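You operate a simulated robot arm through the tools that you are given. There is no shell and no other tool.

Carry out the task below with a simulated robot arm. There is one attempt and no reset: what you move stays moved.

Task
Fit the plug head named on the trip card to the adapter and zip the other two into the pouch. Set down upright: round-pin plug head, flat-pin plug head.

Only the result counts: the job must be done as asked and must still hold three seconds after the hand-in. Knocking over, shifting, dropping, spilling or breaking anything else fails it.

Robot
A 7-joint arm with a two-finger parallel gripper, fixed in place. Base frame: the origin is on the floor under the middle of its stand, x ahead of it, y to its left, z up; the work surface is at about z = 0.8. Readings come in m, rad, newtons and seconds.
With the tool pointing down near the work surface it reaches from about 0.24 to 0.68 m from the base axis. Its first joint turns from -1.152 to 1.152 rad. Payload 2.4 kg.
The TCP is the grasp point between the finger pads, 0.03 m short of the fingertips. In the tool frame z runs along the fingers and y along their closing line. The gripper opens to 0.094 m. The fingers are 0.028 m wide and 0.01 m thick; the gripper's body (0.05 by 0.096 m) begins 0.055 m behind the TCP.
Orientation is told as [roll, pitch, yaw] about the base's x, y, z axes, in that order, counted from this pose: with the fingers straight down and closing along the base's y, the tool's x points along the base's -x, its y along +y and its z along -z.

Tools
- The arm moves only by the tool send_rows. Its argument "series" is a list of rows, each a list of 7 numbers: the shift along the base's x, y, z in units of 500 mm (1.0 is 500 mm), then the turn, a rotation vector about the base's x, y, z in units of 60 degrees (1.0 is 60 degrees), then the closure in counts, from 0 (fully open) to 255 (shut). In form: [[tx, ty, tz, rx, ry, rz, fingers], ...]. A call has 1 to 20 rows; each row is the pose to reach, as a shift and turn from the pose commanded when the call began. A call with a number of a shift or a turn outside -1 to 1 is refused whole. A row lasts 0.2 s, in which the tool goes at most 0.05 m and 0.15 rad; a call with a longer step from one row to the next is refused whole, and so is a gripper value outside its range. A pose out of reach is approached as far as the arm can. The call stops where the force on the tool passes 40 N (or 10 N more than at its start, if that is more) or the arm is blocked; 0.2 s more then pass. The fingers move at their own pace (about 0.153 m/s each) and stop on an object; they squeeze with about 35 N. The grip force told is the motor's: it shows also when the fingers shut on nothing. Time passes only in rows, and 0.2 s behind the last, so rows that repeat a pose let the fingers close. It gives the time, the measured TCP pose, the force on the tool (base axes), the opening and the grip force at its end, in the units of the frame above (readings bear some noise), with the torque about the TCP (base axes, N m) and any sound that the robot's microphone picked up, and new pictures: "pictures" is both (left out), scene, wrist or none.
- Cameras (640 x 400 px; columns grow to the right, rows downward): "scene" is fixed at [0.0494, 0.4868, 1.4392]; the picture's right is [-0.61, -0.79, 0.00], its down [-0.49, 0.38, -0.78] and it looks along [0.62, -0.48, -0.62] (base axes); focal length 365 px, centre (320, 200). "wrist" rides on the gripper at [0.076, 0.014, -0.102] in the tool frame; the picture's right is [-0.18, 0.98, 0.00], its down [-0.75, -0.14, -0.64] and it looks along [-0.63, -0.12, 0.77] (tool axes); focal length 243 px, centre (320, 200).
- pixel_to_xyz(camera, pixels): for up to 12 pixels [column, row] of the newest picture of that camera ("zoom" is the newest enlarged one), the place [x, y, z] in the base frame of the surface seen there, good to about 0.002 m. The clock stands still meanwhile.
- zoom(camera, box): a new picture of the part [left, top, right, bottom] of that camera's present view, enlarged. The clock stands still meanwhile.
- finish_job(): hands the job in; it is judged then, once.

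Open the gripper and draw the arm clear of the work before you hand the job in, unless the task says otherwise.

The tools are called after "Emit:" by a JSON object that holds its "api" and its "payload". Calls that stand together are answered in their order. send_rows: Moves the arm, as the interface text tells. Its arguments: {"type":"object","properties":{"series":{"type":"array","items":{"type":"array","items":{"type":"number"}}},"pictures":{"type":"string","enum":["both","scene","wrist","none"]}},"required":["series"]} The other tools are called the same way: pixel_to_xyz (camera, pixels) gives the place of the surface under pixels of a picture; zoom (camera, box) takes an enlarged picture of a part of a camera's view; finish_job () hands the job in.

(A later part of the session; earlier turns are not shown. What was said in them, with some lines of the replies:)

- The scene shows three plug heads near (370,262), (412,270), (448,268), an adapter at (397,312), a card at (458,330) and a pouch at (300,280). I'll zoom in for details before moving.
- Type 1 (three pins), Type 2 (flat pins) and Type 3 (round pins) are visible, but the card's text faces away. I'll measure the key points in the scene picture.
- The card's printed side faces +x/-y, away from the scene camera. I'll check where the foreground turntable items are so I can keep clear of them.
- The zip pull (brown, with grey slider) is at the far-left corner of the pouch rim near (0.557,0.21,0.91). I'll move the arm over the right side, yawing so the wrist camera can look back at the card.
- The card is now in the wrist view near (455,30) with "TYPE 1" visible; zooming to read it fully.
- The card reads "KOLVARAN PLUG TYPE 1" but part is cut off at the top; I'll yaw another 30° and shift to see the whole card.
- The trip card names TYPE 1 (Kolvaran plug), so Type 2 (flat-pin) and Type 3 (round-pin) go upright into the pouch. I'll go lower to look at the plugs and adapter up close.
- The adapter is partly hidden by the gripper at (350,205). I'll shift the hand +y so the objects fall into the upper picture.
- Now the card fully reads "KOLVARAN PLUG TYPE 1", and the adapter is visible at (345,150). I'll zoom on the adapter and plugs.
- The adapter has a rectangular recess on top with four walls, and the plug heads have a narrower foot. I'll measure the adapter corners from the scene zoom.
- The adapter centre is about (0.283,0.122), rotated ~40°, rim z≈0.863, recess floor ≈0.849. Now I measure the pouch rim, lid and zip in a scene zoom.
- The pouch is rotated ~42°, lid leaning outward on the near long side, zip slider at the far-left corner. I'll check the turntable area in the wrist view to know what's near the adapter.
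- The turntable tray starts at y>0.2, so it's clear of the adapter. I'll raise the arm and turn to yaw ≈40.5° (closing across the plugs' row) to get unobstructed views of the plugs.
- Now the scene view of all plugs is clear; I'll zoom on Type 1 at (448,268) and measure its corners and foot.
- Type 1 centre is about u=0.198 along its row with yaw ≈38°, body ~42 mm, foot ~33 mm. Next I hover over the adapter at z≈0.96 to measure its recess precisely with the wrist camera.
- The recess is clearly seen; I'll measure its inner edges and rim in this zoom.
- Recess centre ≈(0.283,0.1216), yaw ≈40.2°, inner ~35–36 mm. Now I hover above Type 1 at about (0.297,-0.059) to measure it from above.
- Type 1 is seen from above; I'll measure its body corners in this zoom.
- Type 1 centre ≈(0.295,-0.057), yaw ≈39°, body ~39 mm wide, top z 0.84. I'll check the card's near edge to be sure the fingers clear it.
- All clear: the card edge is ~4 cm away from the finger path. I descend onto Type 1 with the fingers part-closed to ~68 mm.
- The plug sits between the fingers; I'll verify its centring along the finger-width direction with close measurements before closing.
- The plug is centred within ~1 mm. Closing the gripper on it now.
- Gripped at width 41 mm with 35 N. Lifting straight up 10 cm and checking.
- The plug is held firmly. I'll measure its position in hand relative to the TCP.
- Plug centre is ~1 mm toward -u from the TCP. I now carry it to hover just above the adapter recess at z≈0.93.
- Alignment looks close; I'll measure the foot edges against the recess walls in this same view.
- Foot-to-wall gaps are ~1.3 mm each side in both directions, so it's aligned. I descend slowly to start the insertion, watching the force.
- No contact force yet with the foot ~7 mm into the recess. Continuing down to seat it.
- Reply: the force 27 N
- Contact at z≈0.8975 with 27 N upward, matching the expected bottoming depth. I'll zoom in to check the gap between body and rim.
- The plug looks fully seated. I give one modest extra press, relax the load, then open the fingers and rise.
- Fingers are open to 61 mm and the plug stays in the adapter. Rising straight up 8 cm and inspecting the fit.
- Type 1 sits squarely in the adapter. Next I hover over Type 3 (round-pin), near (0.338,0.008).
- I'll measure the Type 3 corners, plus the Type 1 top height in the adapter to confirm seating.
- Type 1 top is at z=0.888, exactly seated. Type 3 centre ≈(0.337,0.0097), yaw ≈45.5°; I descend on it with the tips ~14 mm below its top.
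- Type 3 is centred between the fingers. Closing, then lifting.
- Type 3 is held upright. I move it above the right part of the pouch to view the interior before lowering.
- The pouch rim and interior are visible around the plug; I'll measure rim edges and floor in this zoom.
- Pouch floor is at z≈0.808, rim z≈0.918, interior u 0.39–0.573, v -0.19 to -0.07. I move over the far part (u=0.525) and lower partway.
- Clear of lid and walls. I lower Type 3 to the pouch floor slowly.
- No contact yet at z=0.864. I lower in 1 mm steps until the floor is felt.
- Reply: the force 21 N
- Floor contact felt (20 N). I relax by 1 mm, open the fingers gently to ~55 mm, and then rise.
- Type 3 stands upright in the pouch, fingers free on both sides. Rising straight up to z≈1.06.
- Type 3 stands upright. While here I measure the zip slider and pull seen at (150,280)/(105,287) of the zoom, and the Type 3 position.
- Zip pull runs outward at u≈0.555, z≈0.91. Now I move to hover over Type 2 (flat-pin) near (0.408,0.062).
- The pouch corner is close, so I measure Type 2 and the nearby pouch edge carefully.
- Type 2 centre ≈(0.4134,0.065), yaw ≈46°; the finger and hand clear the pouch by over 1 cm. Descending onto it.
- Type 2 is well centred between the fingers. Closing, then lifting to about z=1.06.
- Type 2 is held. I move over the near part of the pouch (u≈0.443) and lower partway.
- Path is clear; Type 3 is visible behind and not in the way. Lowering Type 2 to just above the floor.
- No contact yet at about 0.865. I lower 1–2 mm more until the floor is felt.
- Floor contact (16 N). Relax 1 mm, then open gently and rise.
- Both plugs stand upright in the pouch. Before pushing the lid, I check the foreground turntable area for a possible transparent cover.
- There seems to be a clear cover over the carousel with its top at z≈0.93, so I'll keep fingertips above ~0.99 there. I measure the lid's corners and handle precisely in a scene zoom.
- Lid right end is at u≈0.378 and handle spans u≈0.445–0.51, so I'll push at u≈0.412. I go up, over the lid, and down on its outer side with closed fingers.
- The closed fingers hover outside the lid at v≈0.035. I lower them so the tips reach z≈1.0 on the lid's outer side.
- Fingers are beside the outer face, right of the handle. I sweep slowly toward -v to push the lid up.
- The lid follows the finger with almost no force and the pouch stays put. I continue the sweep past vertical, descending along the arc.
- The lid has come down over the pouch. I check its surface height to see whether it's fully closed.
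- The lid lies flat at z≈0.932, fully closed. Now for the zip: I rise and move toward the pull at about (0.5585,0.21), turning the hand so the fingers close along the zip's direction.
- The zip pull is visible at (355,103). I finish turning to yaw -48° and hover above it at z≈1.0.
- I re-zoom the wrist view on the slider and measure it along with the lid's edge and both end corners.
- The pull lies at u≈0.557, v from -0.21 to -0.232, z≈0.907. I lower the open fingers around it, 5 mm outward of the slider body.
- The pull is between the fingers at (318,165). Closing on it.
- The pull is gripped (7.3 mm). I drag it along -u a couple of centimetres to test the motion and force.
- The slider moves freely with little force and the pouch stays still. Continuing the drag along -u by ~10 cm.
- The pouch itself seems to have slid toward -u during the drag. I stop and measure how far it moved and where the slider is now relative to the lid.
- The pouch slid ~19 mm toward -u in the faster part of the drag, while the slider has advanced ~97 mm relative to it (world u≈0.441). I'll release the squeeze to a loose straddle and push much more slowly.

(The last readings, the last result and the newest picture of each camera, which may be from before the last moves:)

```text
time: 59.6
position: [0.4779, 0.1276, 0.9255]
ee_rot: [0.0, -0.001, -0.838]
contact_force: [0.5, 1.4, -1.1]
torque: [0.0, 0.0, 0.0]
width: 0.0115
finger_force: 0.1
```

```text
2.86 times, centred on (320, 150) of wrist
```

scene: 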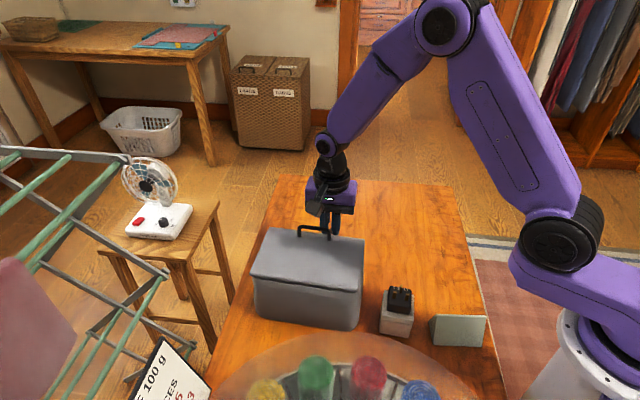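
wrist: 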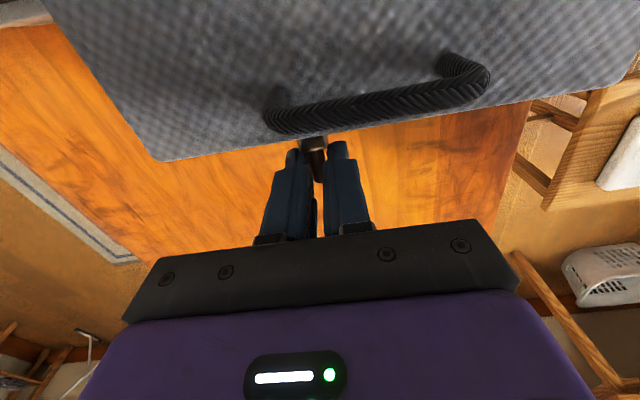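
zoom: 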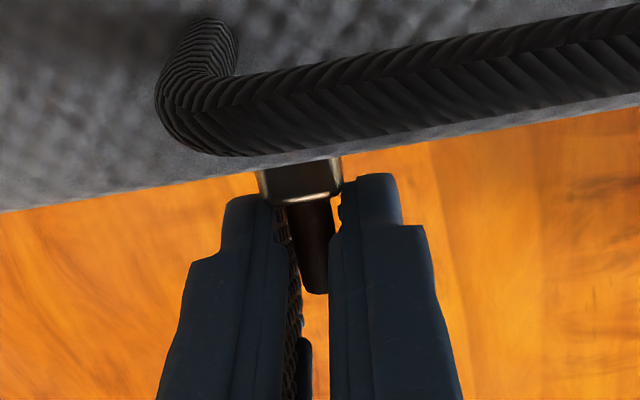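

The load is fully released now (zero torque), pull loosely between the fingers. I push very slowly (10 mm/s) for ~24 mm and then compare the pouch position.

Emit:
{"api": "send_rows", "payload": {"series": [[-0.003, -0.0027, 0, 0, 0, 0, 224], [-0.0059, -0.0054, 0, 0, 0, 0, 224], [-0.0089, -0.008, 0, 0, 0, 0, 224], [-0.0119, -0.0107, 0, 0, 0, 0, 224], [-0.0149, -0.0134, 0, 0, 0, 0, 224], [-0.0178, -0.0161, 0, 0, 0, 0, 224], [-0.0208, -0.0187, 0, 0, 0, 0, 224], [-0.0238, -0.0214, 0, 0, 0, 0, 224], [-0.0267, -0.0241, 0, 0, 0, 0, 224], [-0.0297, -0.0268, 0, 0, 0, 0, 224], [-0.0327, -0.0294, 0, 0, 0, 0, 224], [-0.0357, -0.0321, 0, 0, 0, 0, 224]]}}

Emit:
{"api": "zoom", "payload": {"camera": "scene", "box": [220, 170, 380, 330]}}

Emit:
{"api": "zoom", "payload": {"camera": "wrist", "box": [240, 80, 400, 220]}}

```text
time: 62.2
position: [0.4596, 0.1127, 0.9254]
ee_rot: [0.0, -0.001, -0.838]
contact_force: [-0.1, 0.2, -0.5]
torque: [0.0, 0.01, 0.01]
width: 0.0117
finger_force: 0.3
```

scene: 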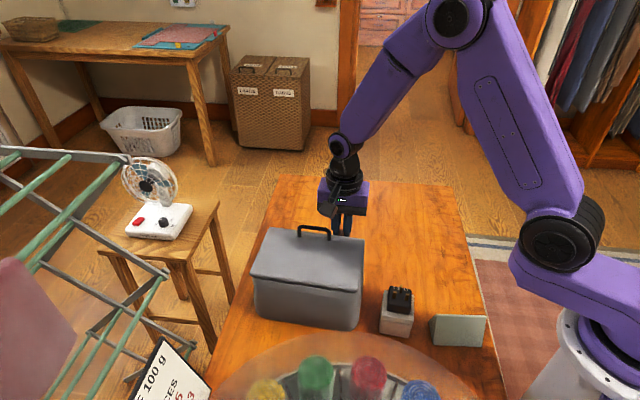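
wrist: 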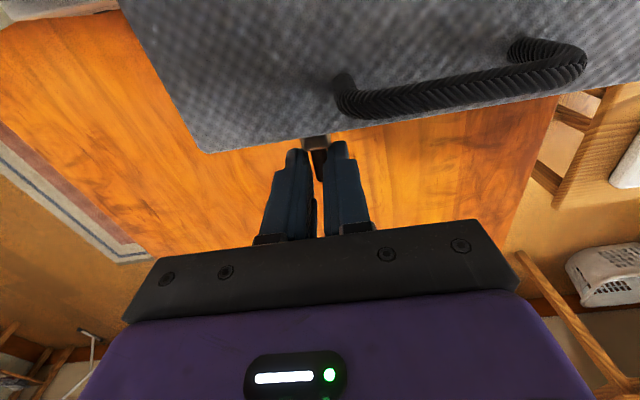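

```text
2.50 times, centred on (300, 250) of scene
```

zoom: 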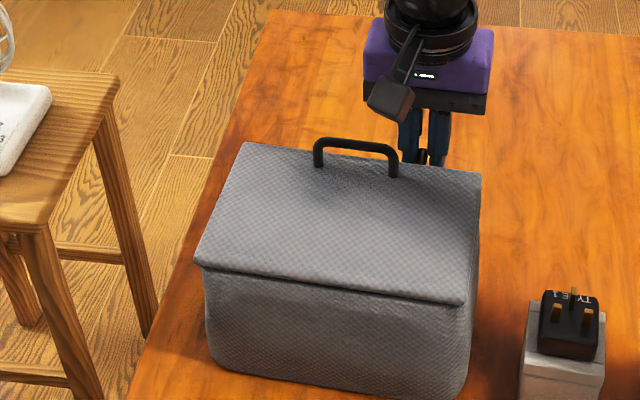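

```text
2.86 times, centred on (320, 150) of wrist
```

zoom: 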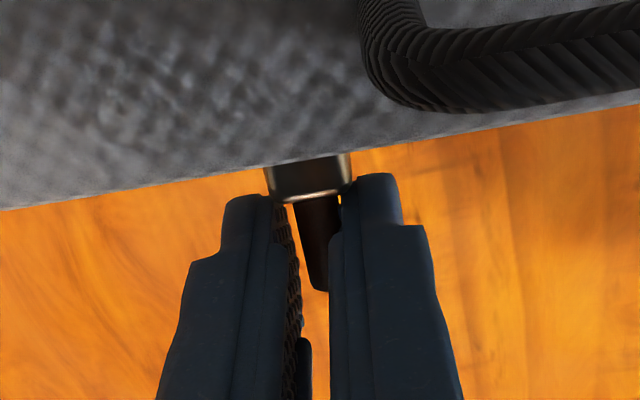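

The pouch stayed put this time and the slider advanced ~22 mm. I continue at the same slow pace for another 20 mm.

Emit:
{"api": "send_rows", "payload": {"series": [[-0.003, -0.0027, 0, 0, 0, 0, 224], [-0.0059, -0.0054, 0, 0, 0, 0, 224], [-0.0089, -0.008, 0, 0, 0, 0, 224], [-0.0119, -0.0107, 0, 0, 0, 0, 224], [-0.0149, -0.0134, 0, 0, 0, 0, 224], [-0.0178, -0.0161, 0, 0, 0, 0, 224], [-0.0208, -0.0187, 0, 0, 0, 0, 224], [-0.0238, -0.0214, 0, 0, 0, 0, 224], [-0.0267, -0.0241, 0, 0, 0, 0, 224], [-0.0297, -0.0268, 0, 0, 0, 0, 224]]}}

Emit:
{"api": "zoom", "payload": {"camera": "scene", "box": [220, 170, 380, 330]}}

Emit:
{"api": "zoom", "payload": {"camera": "wrist", "box": [240, 80, 400, 220]}}

```text
time: 64.4
position: [0.4449, 0.0968, 0.9253]
ee_rot: [0.001, 0.002, -0.837]
contact_force: [0.3, 0.5, -1.2]
torque: [0.02, 0.04, -0.01]
width: 0.0115
finger_force: 0.4
```

scene: 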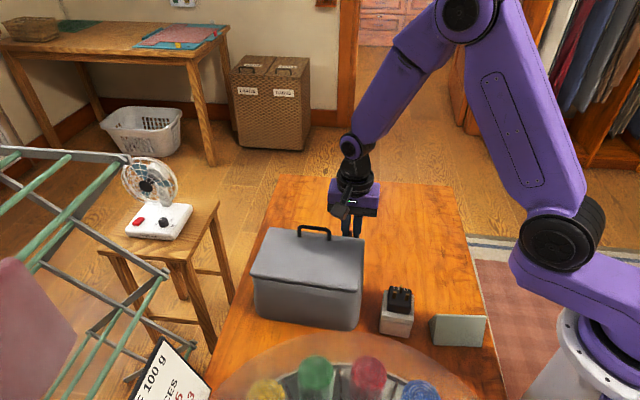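
wrist: 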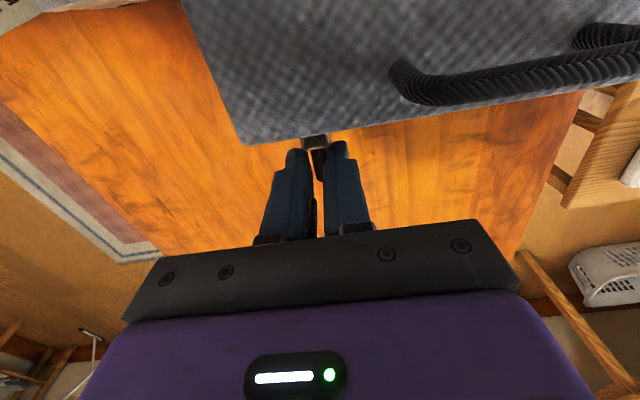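

```text
2.50 times, centred on (300, 250) of scene
```

zoom: 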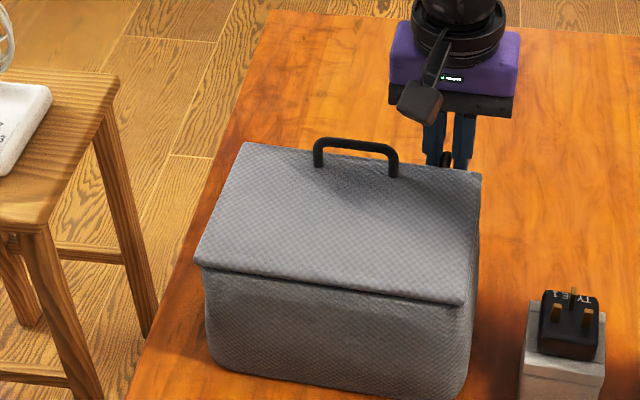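

```text
2.86 times, centred on (320, 150) of wrist
```

zoom: 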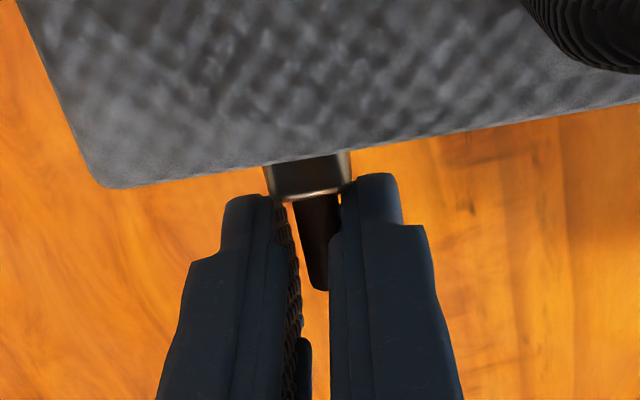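

Pouch unchanged again. I measure the remaining distance from slider to the lid's -u corner (at the start it was ~21 mm from the +u corner).

Emit:
{"api": "pixel_to_xyz", "payload": {"camera": "zoom", "pixels": [[308, 178], [100, 182], [110, 187], [320, 240], [90, 160], [200, 172]]}}

```text
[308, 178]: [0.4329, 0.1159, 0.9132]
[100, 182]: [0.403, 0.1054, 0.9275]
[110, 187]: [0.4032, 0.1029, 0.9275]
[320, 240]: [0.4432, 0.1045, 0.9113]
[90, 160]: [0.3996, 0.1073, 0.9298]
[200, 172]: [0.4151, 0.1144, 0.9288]
```

The slider is ~32 mm from the lid's -u end, so ~11 mm remain if the track is symmetric. I push another 8 mm slowly.

Emit:
{"api": "send_rows", "payload": {"series": [[-0.0022, -0.002, 0, 0, 0, 0, 224], [-0.0045, -0.004, 0, 0, 0, 0, 224], [-0.0067, -0.006, 0, 0, 0, 0, 224], [-0.0089, -0.008, 0, 0, 0, 0, 224], [-0.0104, -0.0094, 0, 0, 0, 0, 224], [-0.0119, -0.0107, 0, 0, 0, 0, 224]]}}

Emit:
{"api": "zoom", "payload": {"camera": "scene", "box": [220, 170, 380, 330]}}

Emit:
{"api": "zoom", "payload": {"camera": "wrist", "box": [240, 80, 400, 220]}}

Emit:
{"api": "pixel_to_xyz", "payload": {"camera": "zoom", "pixels": [[308, 178], [160, 182], [170, 182], [320, 240], [150, 170]]}}

```text
time: 65.8
position: [0.4403, 0.0935, 0.9253]
ee_rot: [0.001, -0.001, -0.837]
contact_force: [-0.4, -0.5, 0.3]
torque: [0.0, 0.04, -0.02]
width: 0.0116
finger_force: 0.0
```

scene: 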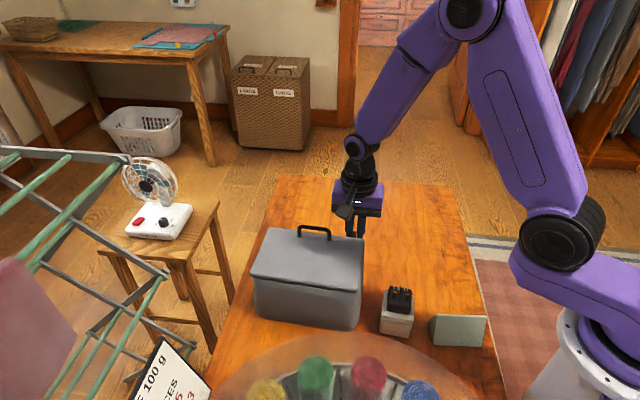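
wrist: 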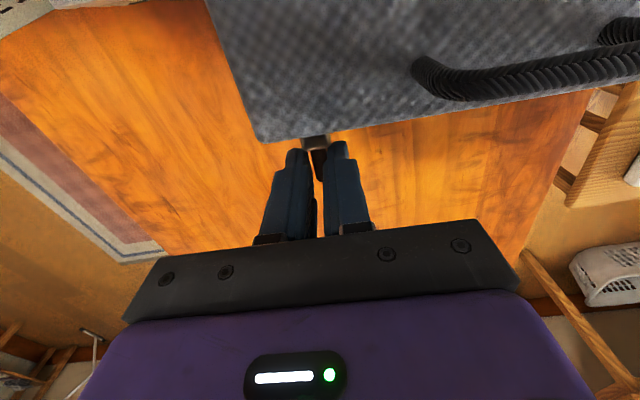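

```text
2.50 times, centred on (300, 250) of scene
```

zoom: 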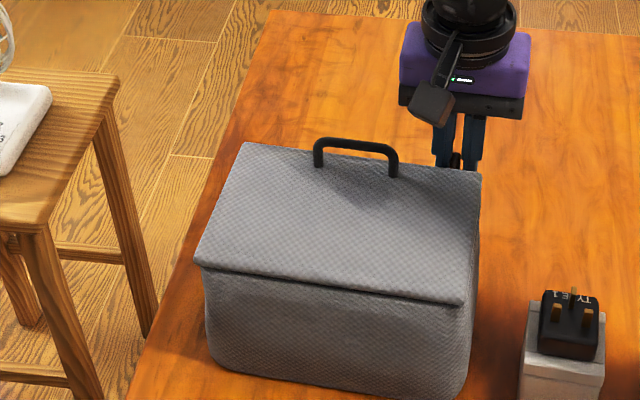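

```text
2.86 times, centred on (320, 150) of wrist
```

zoom: 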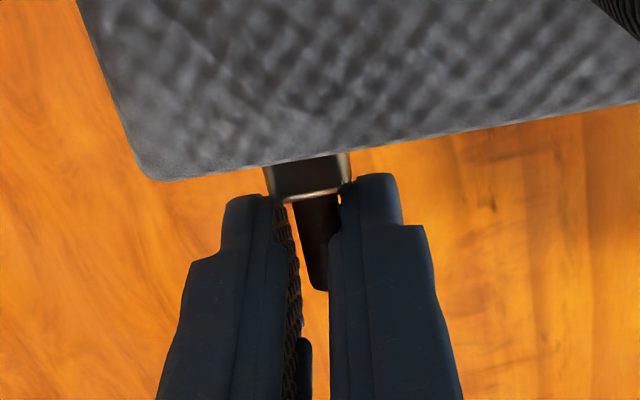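

```text
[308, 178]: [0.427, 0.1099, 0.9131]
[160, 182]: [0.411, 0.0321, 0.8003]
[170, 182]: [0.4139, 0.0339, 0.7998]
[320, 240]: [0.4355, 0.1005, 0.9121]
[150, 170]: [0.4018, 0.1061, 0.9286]
```

The slider is now ~24 mm from the lid end, pouch still unmoved. I push another 4 mm in 1 mm steps and check.

Emit:
{"api": "send_rows", "payload": {"series": [[-0.0015, -0.0013, 0, 0, 0, 0, 224], [-0.003, -0.0027, 0, 0, 0, 0, 224], [-0.0045, -0.004, 0, 0, 0, 0, 224], [-0.0059, -0.0054, 0, 0, 0, 0, 224]], "pictures": "wrist"}}

Emit:
{"api": "zoom", "payload": {"camera": "scene", "box": [340, 220, 380, 260]}}

Emit:
{"api": "zoom", "payload": {"camera": "wrist", "box": [240, 80, 400, 220]}}

Emit:
{"api": "pixel_to_xyz", "payload": {"camera": "zoom", "pixels": [[308, 178], [320, 240], [170, 170], [180, 172]]}}

```text
time: 66.8
position: [0.4364, 0.0899, 0.9252]
ee_rot: [-0.001, -0.001, -0.838]
contact_force: [2.0, 1.9, 0.6]
torque: [0.06, -0.03, -0.03]
width: 0.0126
finger_force: 1.2
```

wrist: 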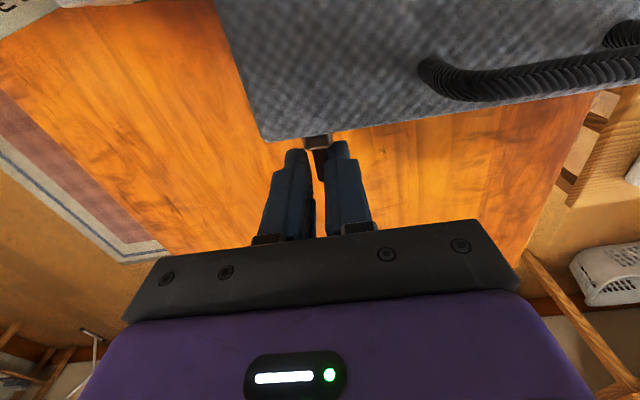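

```text
10.00 times, centred on (360, 240) of scene
```

zoom: 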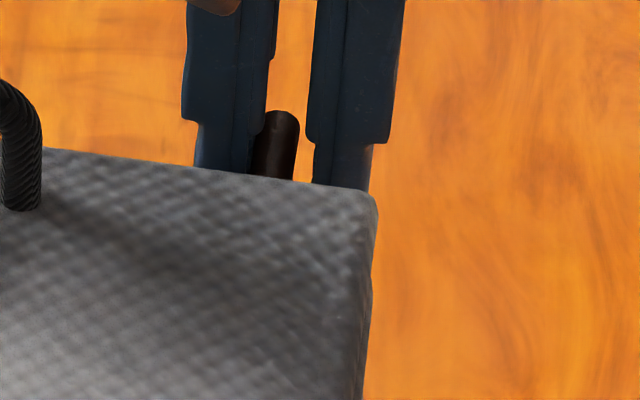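

```text
2.86 times, centred on (320, 150) of wrist
```

zoom: 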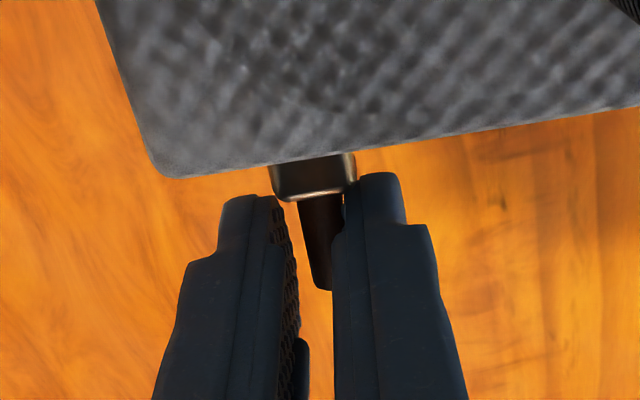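

```text
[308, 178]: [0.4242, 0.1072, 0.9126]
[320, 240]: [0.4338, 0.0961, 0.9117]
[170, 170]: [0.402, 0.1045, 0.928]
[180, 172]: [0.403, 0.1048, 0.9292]
```

The slider now rests against the end stop (2.8 N, 20 mm from the lid end, mirror of its start position), so it's fully zipped. I back off 2.5 mm, open the fingers and rise straight up.

Emit:
{"api": "send_rows", "payload": {"series": [[0.0037, 0.0033, 0, 0, 0, 0, 224], [0.0037, 0.0033, 0, 0, 0, 0, 224], [0.0037, 0.0033, 0, 0, 0, 0, 180], [0.0037, 0.0033, 0, 0, 0, 0, 180], [0.0037, 0.0033, 0.04, 0, 0, 0, 180], [0.0037, 0.0033, 0.1, 0, 0, 0, 180], [0.0037, 0.0033, 0.18, 0, 0, 0, 180], [0.0037, 0.0033, 0.26, 0, 0, 0, 180], [0.0037, 0.0033, 0.34, 0, 0, 0, 180], [0.0037, 0.0033, 0.34, 0, 0, 0, 180]]}}

Emit:
{"api": "zoom", "payload": {"camera": "scene", "box": [220, 170, 380, 330]}}

Emit:
{"api": "zoom", "payload": {"camera": "wrist", "box": [200, 0, 440, 180]}}

```text
time: 69.0
position: [0.437, 0.0922, 1.0958]
ee_rot: [0.0, 0.0, -0.838]
contact_force: [0.4, 0.4, -0.1]
torque: [-0.02, 0.01, -0.01]
width: 0.0275
finger_force: 0.0
```

scene: 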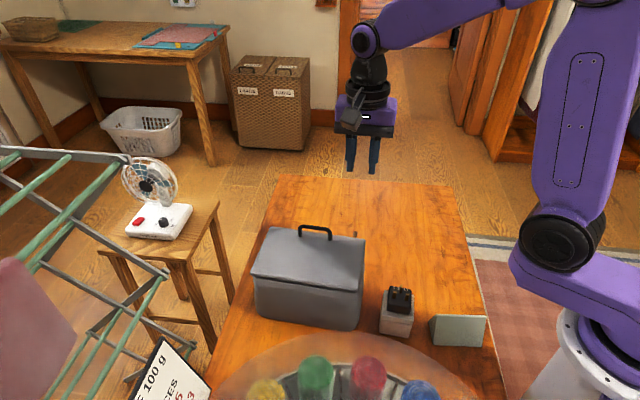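
wrist: 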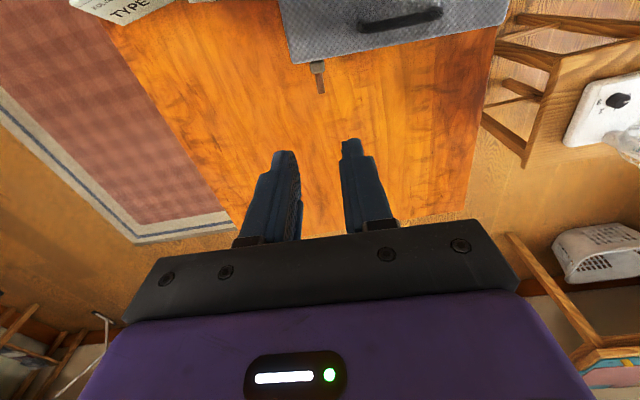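

```text
2.50 times, centred on (300, 250) of scene
```

zoom: 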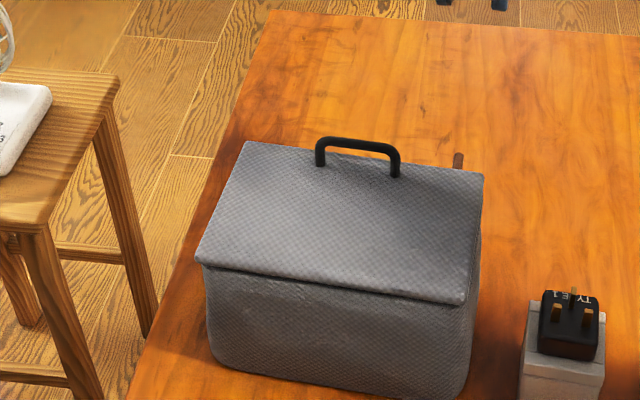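

```text
2.22 times, centred on (320, 90) of wrist
```

zoom: 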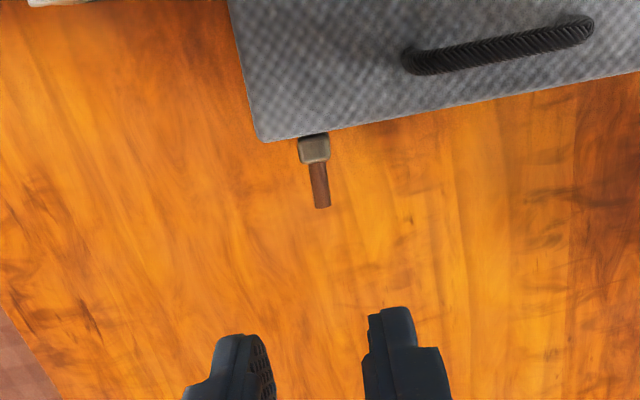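

The slider sits at the -u end and the lid is flat. The pouch ended ~2 cm from its original place, so I'll gently nudge it back; first I turn the hand back to yaw 42° while moving over the gap at the pouch's -u face.

Emit:
{"api": "send_rows", "payload": {"series": [[-0.03, 0.01, 0.01, 0, 0, 0.13, 255], [-0.06, 0.02, 0.01, 0, 0, 0.26, 255], [-0.09, 0.03, 0.01, 0, 0, 0.39, 255], [-0.12, 0.04, 0.01, 0, 0, 0.52, 255], [-0.15, 0.05, 0.01, 0, 0, 0.65, 255], [-0.18, 0.06, 0.01, 0, 0, 0.78, 255], [-0.1934, 0.0666, 0.01, 0, 0, 0.9, 255], [-0.1934, 0.0666, 0.01, 0, 0, 0.9, 255]], "pictures": "none"}}

Emit:
{"api": "send_rows", "payload": {"series": [[0, 0, 0, 0, 0, 0.12, 255], [0, 0, 0, 0, 0, 0.24, 255], [0, 0, 0, 0, 0, 0.36, 255], [0, 0, 0, 0, 0, 0.48, 255], [0, 0, 0, 0, 0, 0.6, 255], [0, 0, 0, 0, 0, 0.6, 255]]}}

Emit:
{"api": "zoom", "payload": {"camera": "wrist", "box": [200, 20, 440, 200]}}

Emit:
{"api": "zoom", "payload": {"camera": "scene", "box": [220, 170, 380, 330]}}

```text
time: 70.8
position: [0.3423, 0.1261, 1.098]
ee_rot: [0.001, 0.001, 0.106]
contact_force: [0.5, -0.9, 0.2]
torque: [0.0, 0.0, -0.03]
width: 0.0002
finger_force: 32.9
```

```text
time: 72.2
position: [0.3419, 0.1257, 1.0995]
ee_rot: [0.001, -0.001, 0.737]
contact_force: [-0.5, -0.5, 0.1]
torque: [-0.02, -0.01, -0.03]
width: 0.0001
finger_force: 33.1
```

scene: 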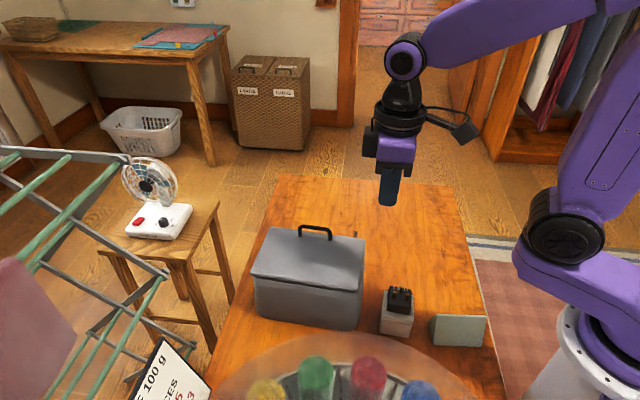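
wrist: 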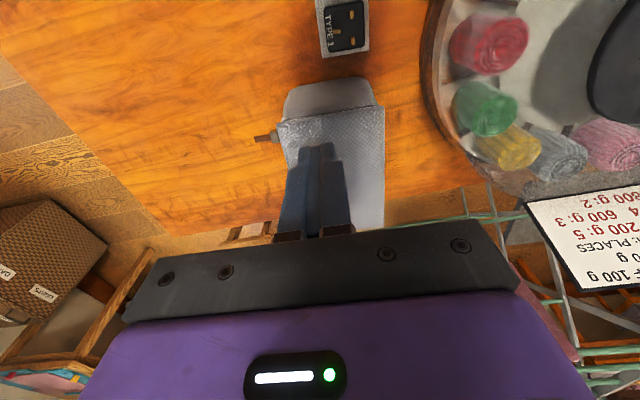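

```text
2.22 times, centred on (320, 110) of wrist
```

zoom: 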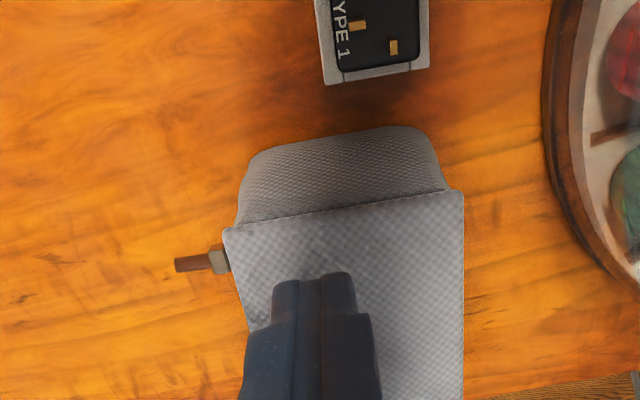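

```text
2.50 times, centred on (300, 250) of scene
```

zoom: 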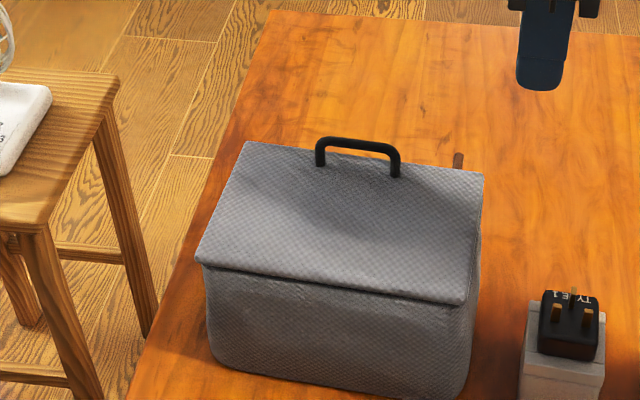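

I measure the pouch's -u face (top and bottom) and the adapter's facing side to plan the nudge.

Emit:
{"api": "zoom", "payload": {"camera": "wrist", "box": [200, 20, 440, 200]}}

Emit:
{"api": "pixel_to_xyz", "payload": {"camera": "zoom", "pixels": [[228, 228], [340, 212], [455, 196], [260, 160], [340, 142], [420, 132], [340, 175], [340, 200], [330, 80], [380, 75], [425, 66], [215, 262]]}}

```text
2.22 times, centred on (320, 110) of wrist
```

zoom: 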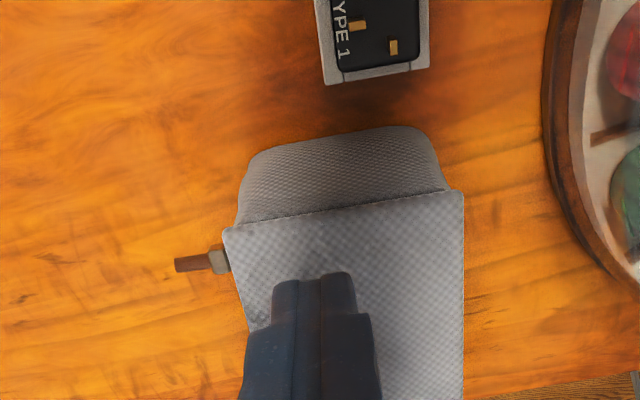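

```text
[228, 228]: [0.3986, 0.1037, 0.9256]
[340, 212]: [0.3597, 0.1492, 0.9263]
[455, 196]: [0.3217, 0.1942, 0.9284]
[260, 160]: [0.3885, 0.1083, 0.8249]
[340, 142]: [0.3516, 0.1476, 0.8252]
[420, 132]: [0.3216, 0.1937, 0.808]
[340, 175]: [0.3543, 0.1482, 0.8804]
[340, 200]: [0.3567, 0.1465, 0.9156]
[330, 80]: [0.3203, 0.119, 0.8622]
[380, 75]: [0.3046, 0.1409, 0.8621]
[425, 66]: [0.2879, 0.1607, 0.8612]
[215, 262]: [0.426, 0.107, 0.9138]
```

The pouch's -u wall is at u≈0.362 and the adapter edge at u≈0.32; the fingers fit in between with tips at z≈0.872 (above the adapter rim). I descend there.

Emit:
{"api": "send_rows", "payload": {"series": [[0, 0, -0.08, 0, 0, 0, 255], [0, 0, -0.16, 0, 0, 0, 255], [0, 0, -0.24, 0, 0, 0, 255], [0, 0, -0.32, 0, 0, 0, 255], [0, 0, -0.37, 0, 0, 0, 255], [0, 0, -0.396, 0, 0, 0, 255], [0, 0, -0.396, 0, 0, 0, 255]]}}

Emit:
{"api": "zoom", "payload": {"camera": "scene", "box": [220, 170, 380, 330]}}

Emit:
{"api": "zoom", "payload": {"camera": "wrist", "box": [200, 20, 440, 200]}}

```text
time: 73.8
position: [0.3413, 0.1256, 0.901]
ee_rot: [0.002, 0.0, 0.732]
contact_force: [0.0, 0.1, -0.1]
torque: [0.0, -0.03, -0.02]
width: 0.0
finger_force: 32.7
```

scene: 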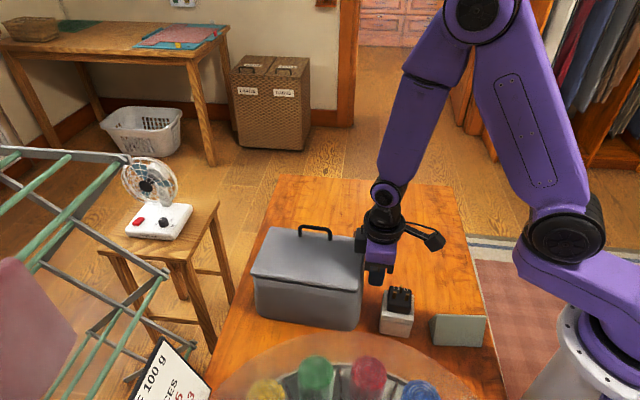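
wrist: 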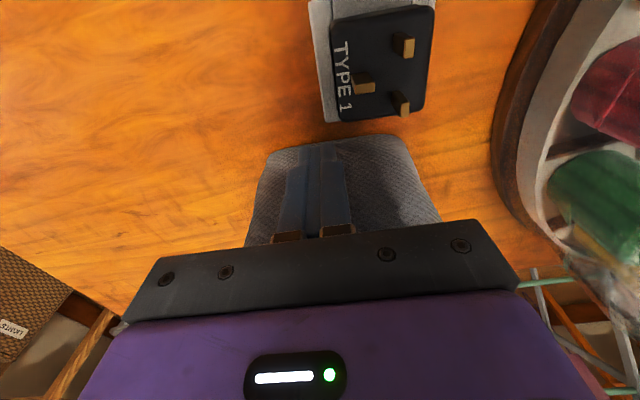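

```text
2.50 times, centred on (300, 250) of scene
```

zoom: 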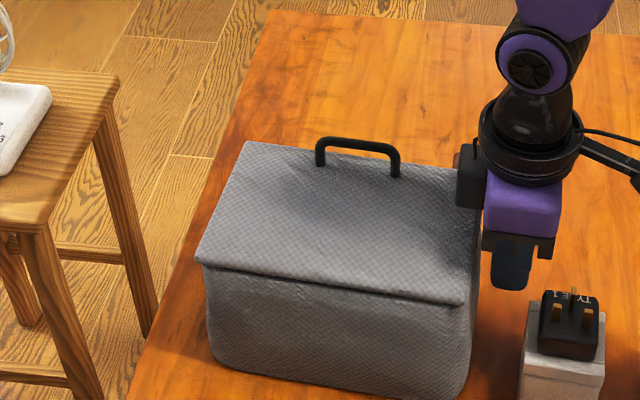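

```text
2.22 times, centred on (320, 110) of wrist
```

zoom: 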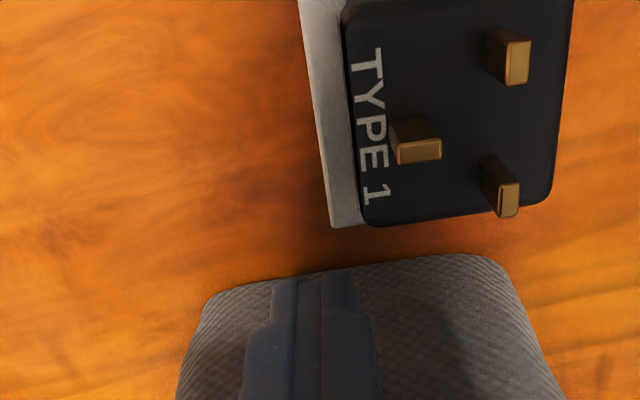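

There's a block on the +u side of the hand hovering near the lid edge; I check its height before moving toward the pouch.

Emit:
{"api": "zoom", "payload": {"camera": "scene", "box": [330, 200, 410, 290]}}

Emit:
{"api": "pixel_to_xyz", "payload": {"camera": "zoom", "pixels": [[215, 225], [225, 245], [240, 200], [215, 170], [265, 290], [300, 330], [200, 190], [208, 240]]}}

```text
4.44 times, centred on (370, 245) of scene
```

zoom: 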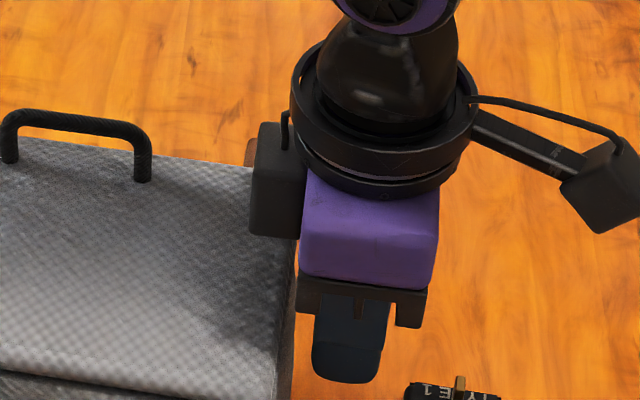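

```text
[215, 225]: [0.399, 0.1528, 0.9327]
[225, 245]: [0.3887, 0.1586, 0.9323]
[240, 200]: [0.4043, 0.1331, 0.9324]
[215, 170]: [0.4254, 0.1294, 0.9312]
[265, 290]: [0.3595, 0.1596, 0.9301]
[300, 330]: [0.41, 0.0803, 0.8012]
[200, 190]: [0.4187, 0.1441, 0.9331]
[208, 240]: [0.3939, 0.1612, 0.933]
```

Querying the block itself at (275,180) and (275,230).

Emit:
{"api": "pixel_to_xyz", "payload": {"camera": "zoom", "pixels": [[275, 180], [275, 232], [258, 228], [255, 150], [295, 235], [360, 270], [320, 290], [345, 380], [600, 200], [420, 320]]}}

```text
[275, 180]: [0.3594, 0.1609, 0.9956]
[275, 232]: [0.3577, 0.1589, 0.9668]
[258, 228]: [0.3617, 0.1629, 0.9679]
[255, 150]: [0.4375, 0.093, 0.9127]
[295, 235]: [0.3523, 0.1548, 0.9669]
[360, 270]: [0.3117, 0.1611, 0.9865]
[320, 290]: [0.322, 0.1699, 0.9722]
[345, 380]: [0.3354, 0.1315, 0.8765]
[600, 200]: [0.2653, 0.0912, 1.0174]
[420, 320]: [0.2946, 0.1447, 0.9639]
```

The block's bottom is at z≈0.966, over 3 cm above the lid, so it's safe. I approach and nudge the pouch slowly toward +u by the first ~9 mm.

Emit:
{"api": "send_rows", "payload": {"series": [[0.0059, 0.0054, 0, 0, 0, 0, 255], [0.0104, 0.0094, 0, 0, 0, 0, 255], [0.0134, 0.012, 0, 0, 0, 0, 255], [0.0156, 0.014, 0, 0, 0, 0, 255], [0.0178, 0.0161, 0, 0, 0, 0, 255], [0.02, 0.018, 0, 0, 0, 0, 255], [0.0223, 0.0201, 0, 0, 0, 0, 255], [0.0245, 0.0221, 0, 0, 0, 0, 255], [0.0267, 0.0241, 0, 0, 0, 0, 255], [0.0282, 0.0254, 0, 0, 0, 0, 255]]}}

Emit:
{"api": "zoom", "payload": {"camera": "scene", "box": [220, 170, 380, 330]}}

```text
time: 76.0
position: [0.3545, 0.1382, 0.9025]
ee_rot: [-0.001, 0.0, 0.734]
contact_force: [-2.5, -2.2, 1.3]
torque: [0.03, -0.04, -0.07]
width: 0.0001
finger_force: 32.8
```

scene: 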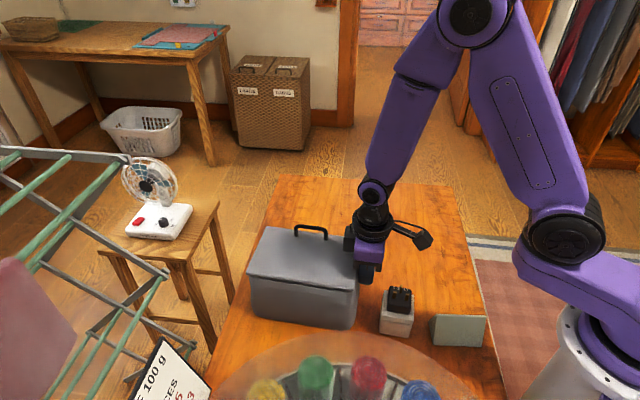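
wrist: 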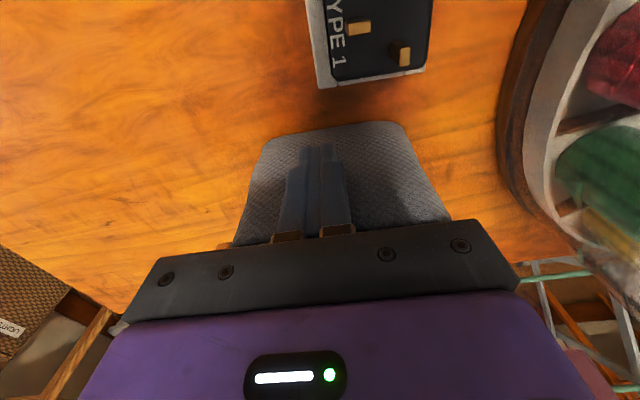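

```text
2.50 times, centred on (300, 250) of scene
```

zoom: 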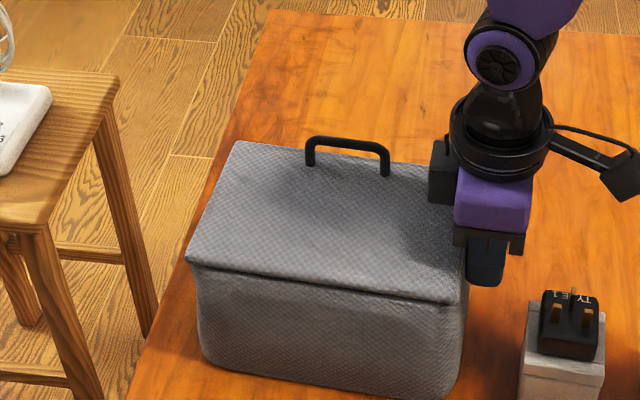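

The pouch follows smoothly (corner moved from (197,264) to (186,260); original was ≈(175,261)). I nudge another ~9 mm.

Emit:
{"api": "send_rows", "payload": {"series": [[0.0022, 0.002, 0, 0, 0, 0, 255], [0.0045, 0.004, 0, 0, 0, 0, 255], [0.0067, 0.006, 0, 0, 0, 0, 255], [0.0089, 0.008, 0, 0, 0, 0, 255], [0.0111, 0.01, 0, 0, 0, 0, 255], [0.0134, 0.012, 0, 0, 0, 0, 255]]}}

Emit:
{"api": "zoom", "payload": {"camera": "scene", "box": [220, 170, 380, 330]}}

```text
time: 77.4
position: [0.3615, 0.1449, 0.9012]
ee_rot: [-0.001, 0.0, 0.734]
contact_force: [-2.7, -2.2, 2.5]
torque: [0.08, -0.06, -0.06]
width: 0.0
finger_force: 33.6
```

scene: 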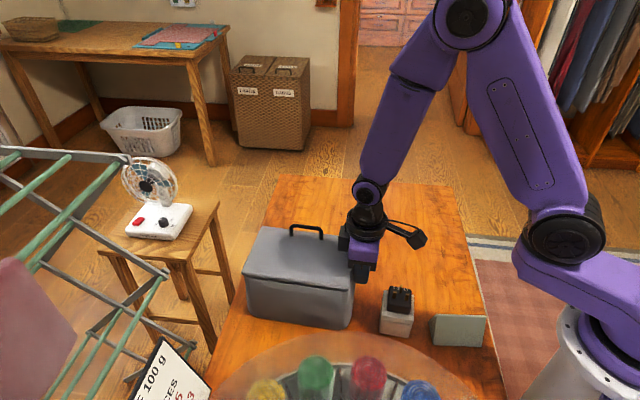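
wrist: 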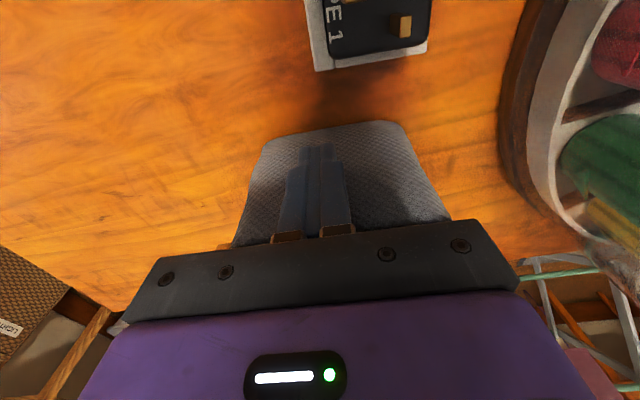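

```text
2.50 times, centred on (300, 250) of scene
```

zoom: 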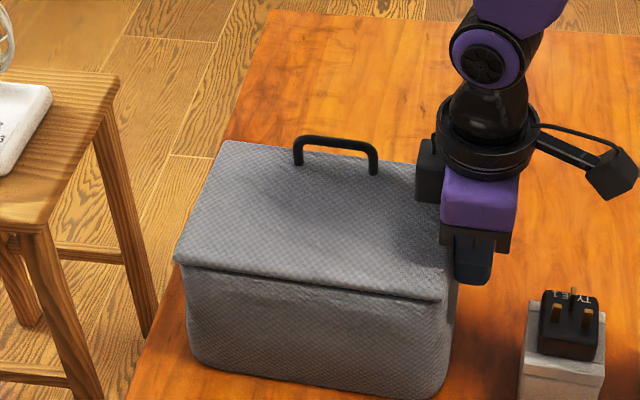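

The pouch corners now match their original pixels ((175,260), (442,300), handle post (298,165)). I back off 10 mm, rise, and open the gripper.

Emit:
{"api": "send_rows", "payload": {"series": [[-0.0074, -0.0067, 0, 0, 0, 0, 255], [-0.0149, -0.0134, 0, 0, 0, 0, 255], [-0.0149, -0.0134, 0.04, 0, 0, 0, 255], [-0.0149, -0.0134, 0.12, 0, 0, 0, 255], [-0.0149, -0.0134, 0.2, 0, 0, 0, 255], [-0.0149, -0.0134, 0.28, 0, 0, 0, 255], [-0.0149, -0.0134, 0.36, 0, 0, 0, 255], [-0.0149, -0.0134, 0.44, 0, 0, 0, 255], [-0.0149, -0.0134, 0.5, 0, 0, 0, 150], [-0.0149, -0.0134, 0.5, 0, 0, 0, 0], [-0.0149, -0.0134, 0.5, 0, 0, 0, 0]]}}

Emit:
{"api": "zoom", "payload": {"camera": "scene", "box": [220, 170, 380, 330]}}

Emit:
{"api": "zoom", "payload": {"camera": "wrist", "box": [200, 0, 440, 180]}}

```text
time: 79.8
position: [0.3558, 0.1369, 1.1526]
ee_rot: [0.0, 0.0, 0.734]
contact_force: [0.5, 0.3, -1.0]
torque: [0.0, -0.01, 0.0]
width: 0.0938
finger_force: 0.0
```

scene: 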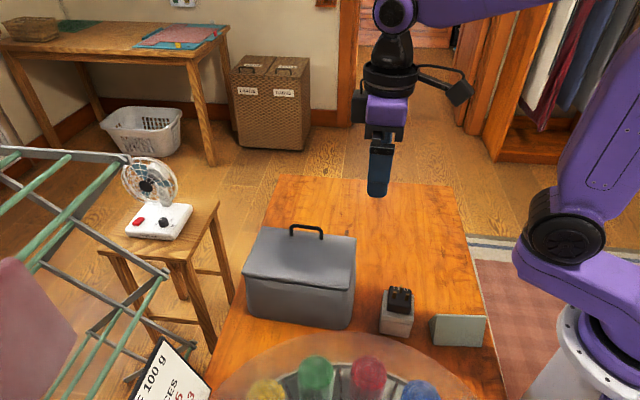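
wrist: 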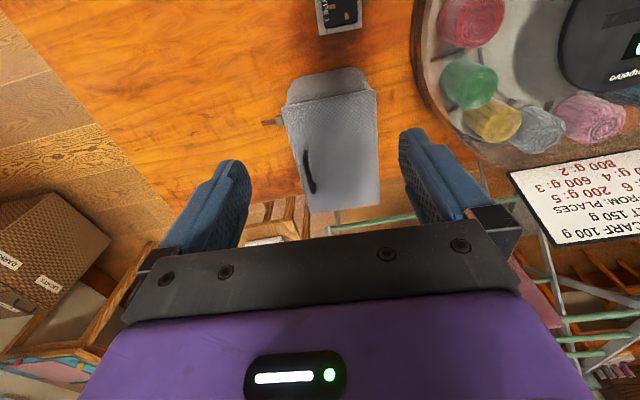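

```text
2.50 times, centred on (300, 250) of scene
```

zoom: 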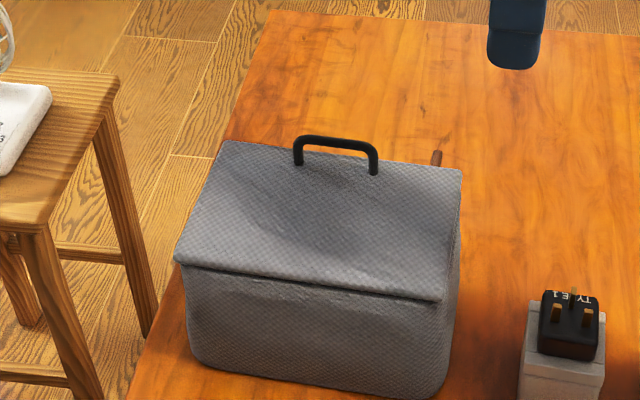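

```text
2.22 times, centred on (320, 90) of wrist
```

zoom: 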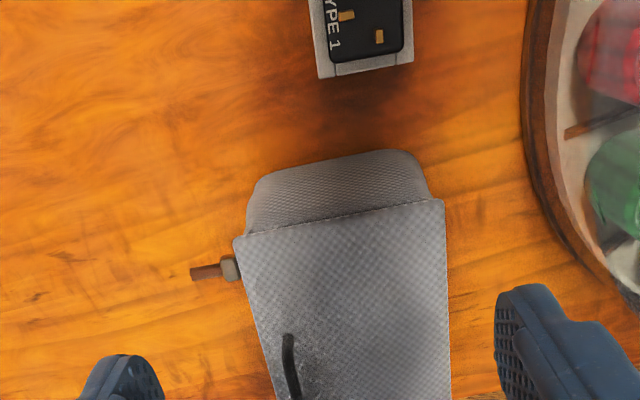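

Everything looks in place; I verify the slider is still at the -u end, the lid is flat, and the adapter/Type 1 heights.

Emit:
{"api": "pixel_to_xyz", "payload": {"camera": "zoom", "pixels": [[230, 268], [238, 242], [440, 205], [340, 220], [350, 300], [420, 350], [365, 25], [345, 68], [260, 300], [205, 272]]}}

Emit:
{"api": "zoom", "payload": {"camera": "scene", "box": [370, 260, 500, 350]}}

```text
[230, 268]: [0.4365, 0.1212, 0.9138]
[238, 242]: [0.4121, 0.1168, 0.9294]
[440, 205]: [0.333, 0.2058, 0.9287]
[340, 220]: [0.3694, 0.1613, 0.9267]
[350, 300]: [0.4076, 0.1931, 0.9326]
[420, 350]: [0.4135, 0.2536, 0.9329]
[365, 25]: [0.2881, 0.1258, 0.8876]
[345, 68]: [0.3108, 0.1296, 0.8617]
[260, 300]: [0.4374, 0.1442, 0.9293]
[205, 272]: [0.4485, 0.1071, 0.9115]
```

```text
4.44 times, centred on (435, 305) of scene
```

zoom: 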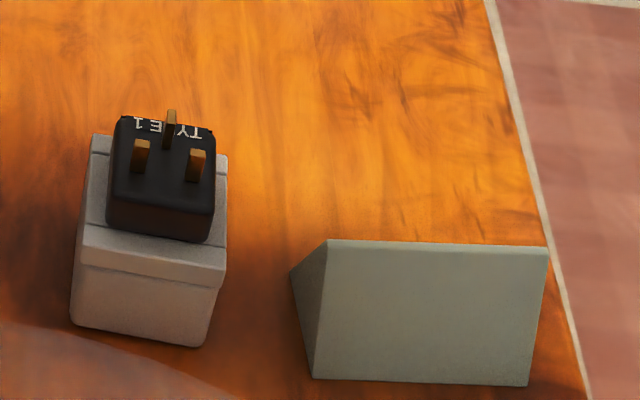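

Slider is 21 mm from the lid's -u corner (fully zipped), lid flat, Type 1 seated at 0.888. I retract the arm up and to the right, clear of the work.

Emit:
{"api": "send_rows", "payload": {"series": [[0, -0.07, 0.02, 0, 0, 0, 0], [0, -0.15, 0.04, 0, 0, 0, 0], [0, -0.23, 0.06, 0, 0, 0, 0], [0, -0.31, 0.08, 0, 0, 0, 0], [0, -0.39, 0.1, 0, 0, 0, 0], [0, -0.47, 0.1, 0, 0, 0, 0], [0, -0.54, 0.1, 0, 0, 0, 0], [0, -0.54, 0.1, 0, 0, 0, 0], [0, -0.54, 0.1, 0, 0, 0, 0], [0, -0.54, 0.1, 0, 0, 0, 0]]}}

Emit:
{"api": "zoom", "payload": {"camera": "scene", "box": [200, 190, 500, 370]}}

```text
time: 82.0
position: [0.3539, -0.1319, 1.2019]
ee_rot: [0.001, 0.0, 0.733]
contact_force: [-0.1, -0.3, 0.6]
torque: [0.03, -0.03, -0.03]
width: 0.0941
finger_force: 0.0
```

scene: 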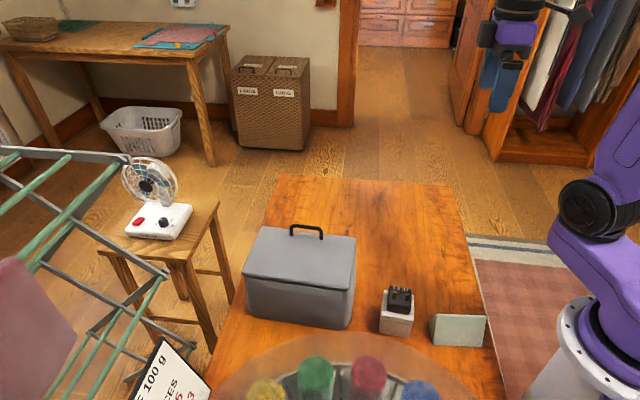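
wrist: 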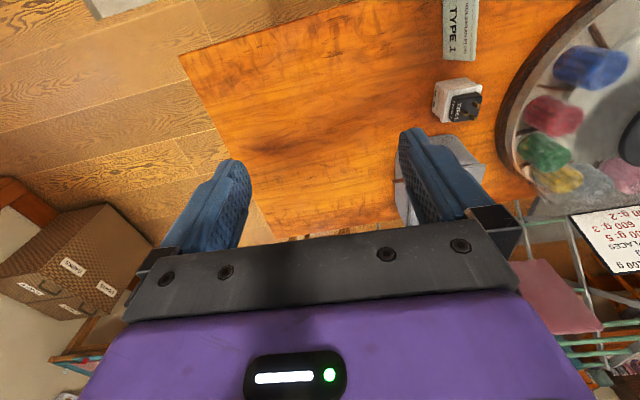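

```text
2.13 times, centred on (350, 280) of scene
```

zoom: 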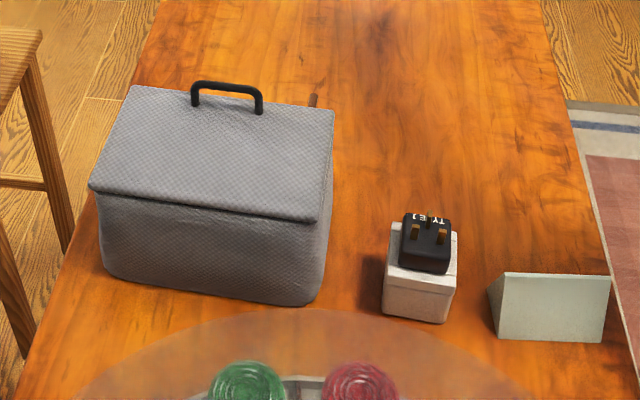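

The scene shows the pouch closed with the zip pull at its right end. Type 1 is seated in the adapter, the card is undisturbed, and the arm is clear with the gripper open, so I hand the job in.

Emit:
{"api": "finish_job", "payload": {}}

```text
The job is handed in.
```

I've handed the job in. The trip card reads "KOLVARAN PLUG TYPE 1", so the Type 1 head went on the adapter and the other two went into the pouch.

- **Adapter:** Type 1 is fully pressed into the recess. Its top sits at z = 0.888, which matches the recess depth.
- **Pouch contents:** The round-pin head (Type 3) and flat-pin head (Type 2) were both set down upright on the pouch floor. I saw both upright before closing the lid and could not see inside afterwards.
- **Lid and zip:** The lid lies flat. The zip slider was pushed to its end stop and was still there after the arm left.
- **Pouch moved and put back:** The pouch slid about 2 cm while I was pulling the zip. I did the rest of the zip slowly, then nudged the pouch back until its corners matched their original place in the scene picture. The heads inside moved with it both times, so that is the only point where they could have shifted.

The card and adapter look undisturbed in the final scene view, and the arm is clear with the gripper open.
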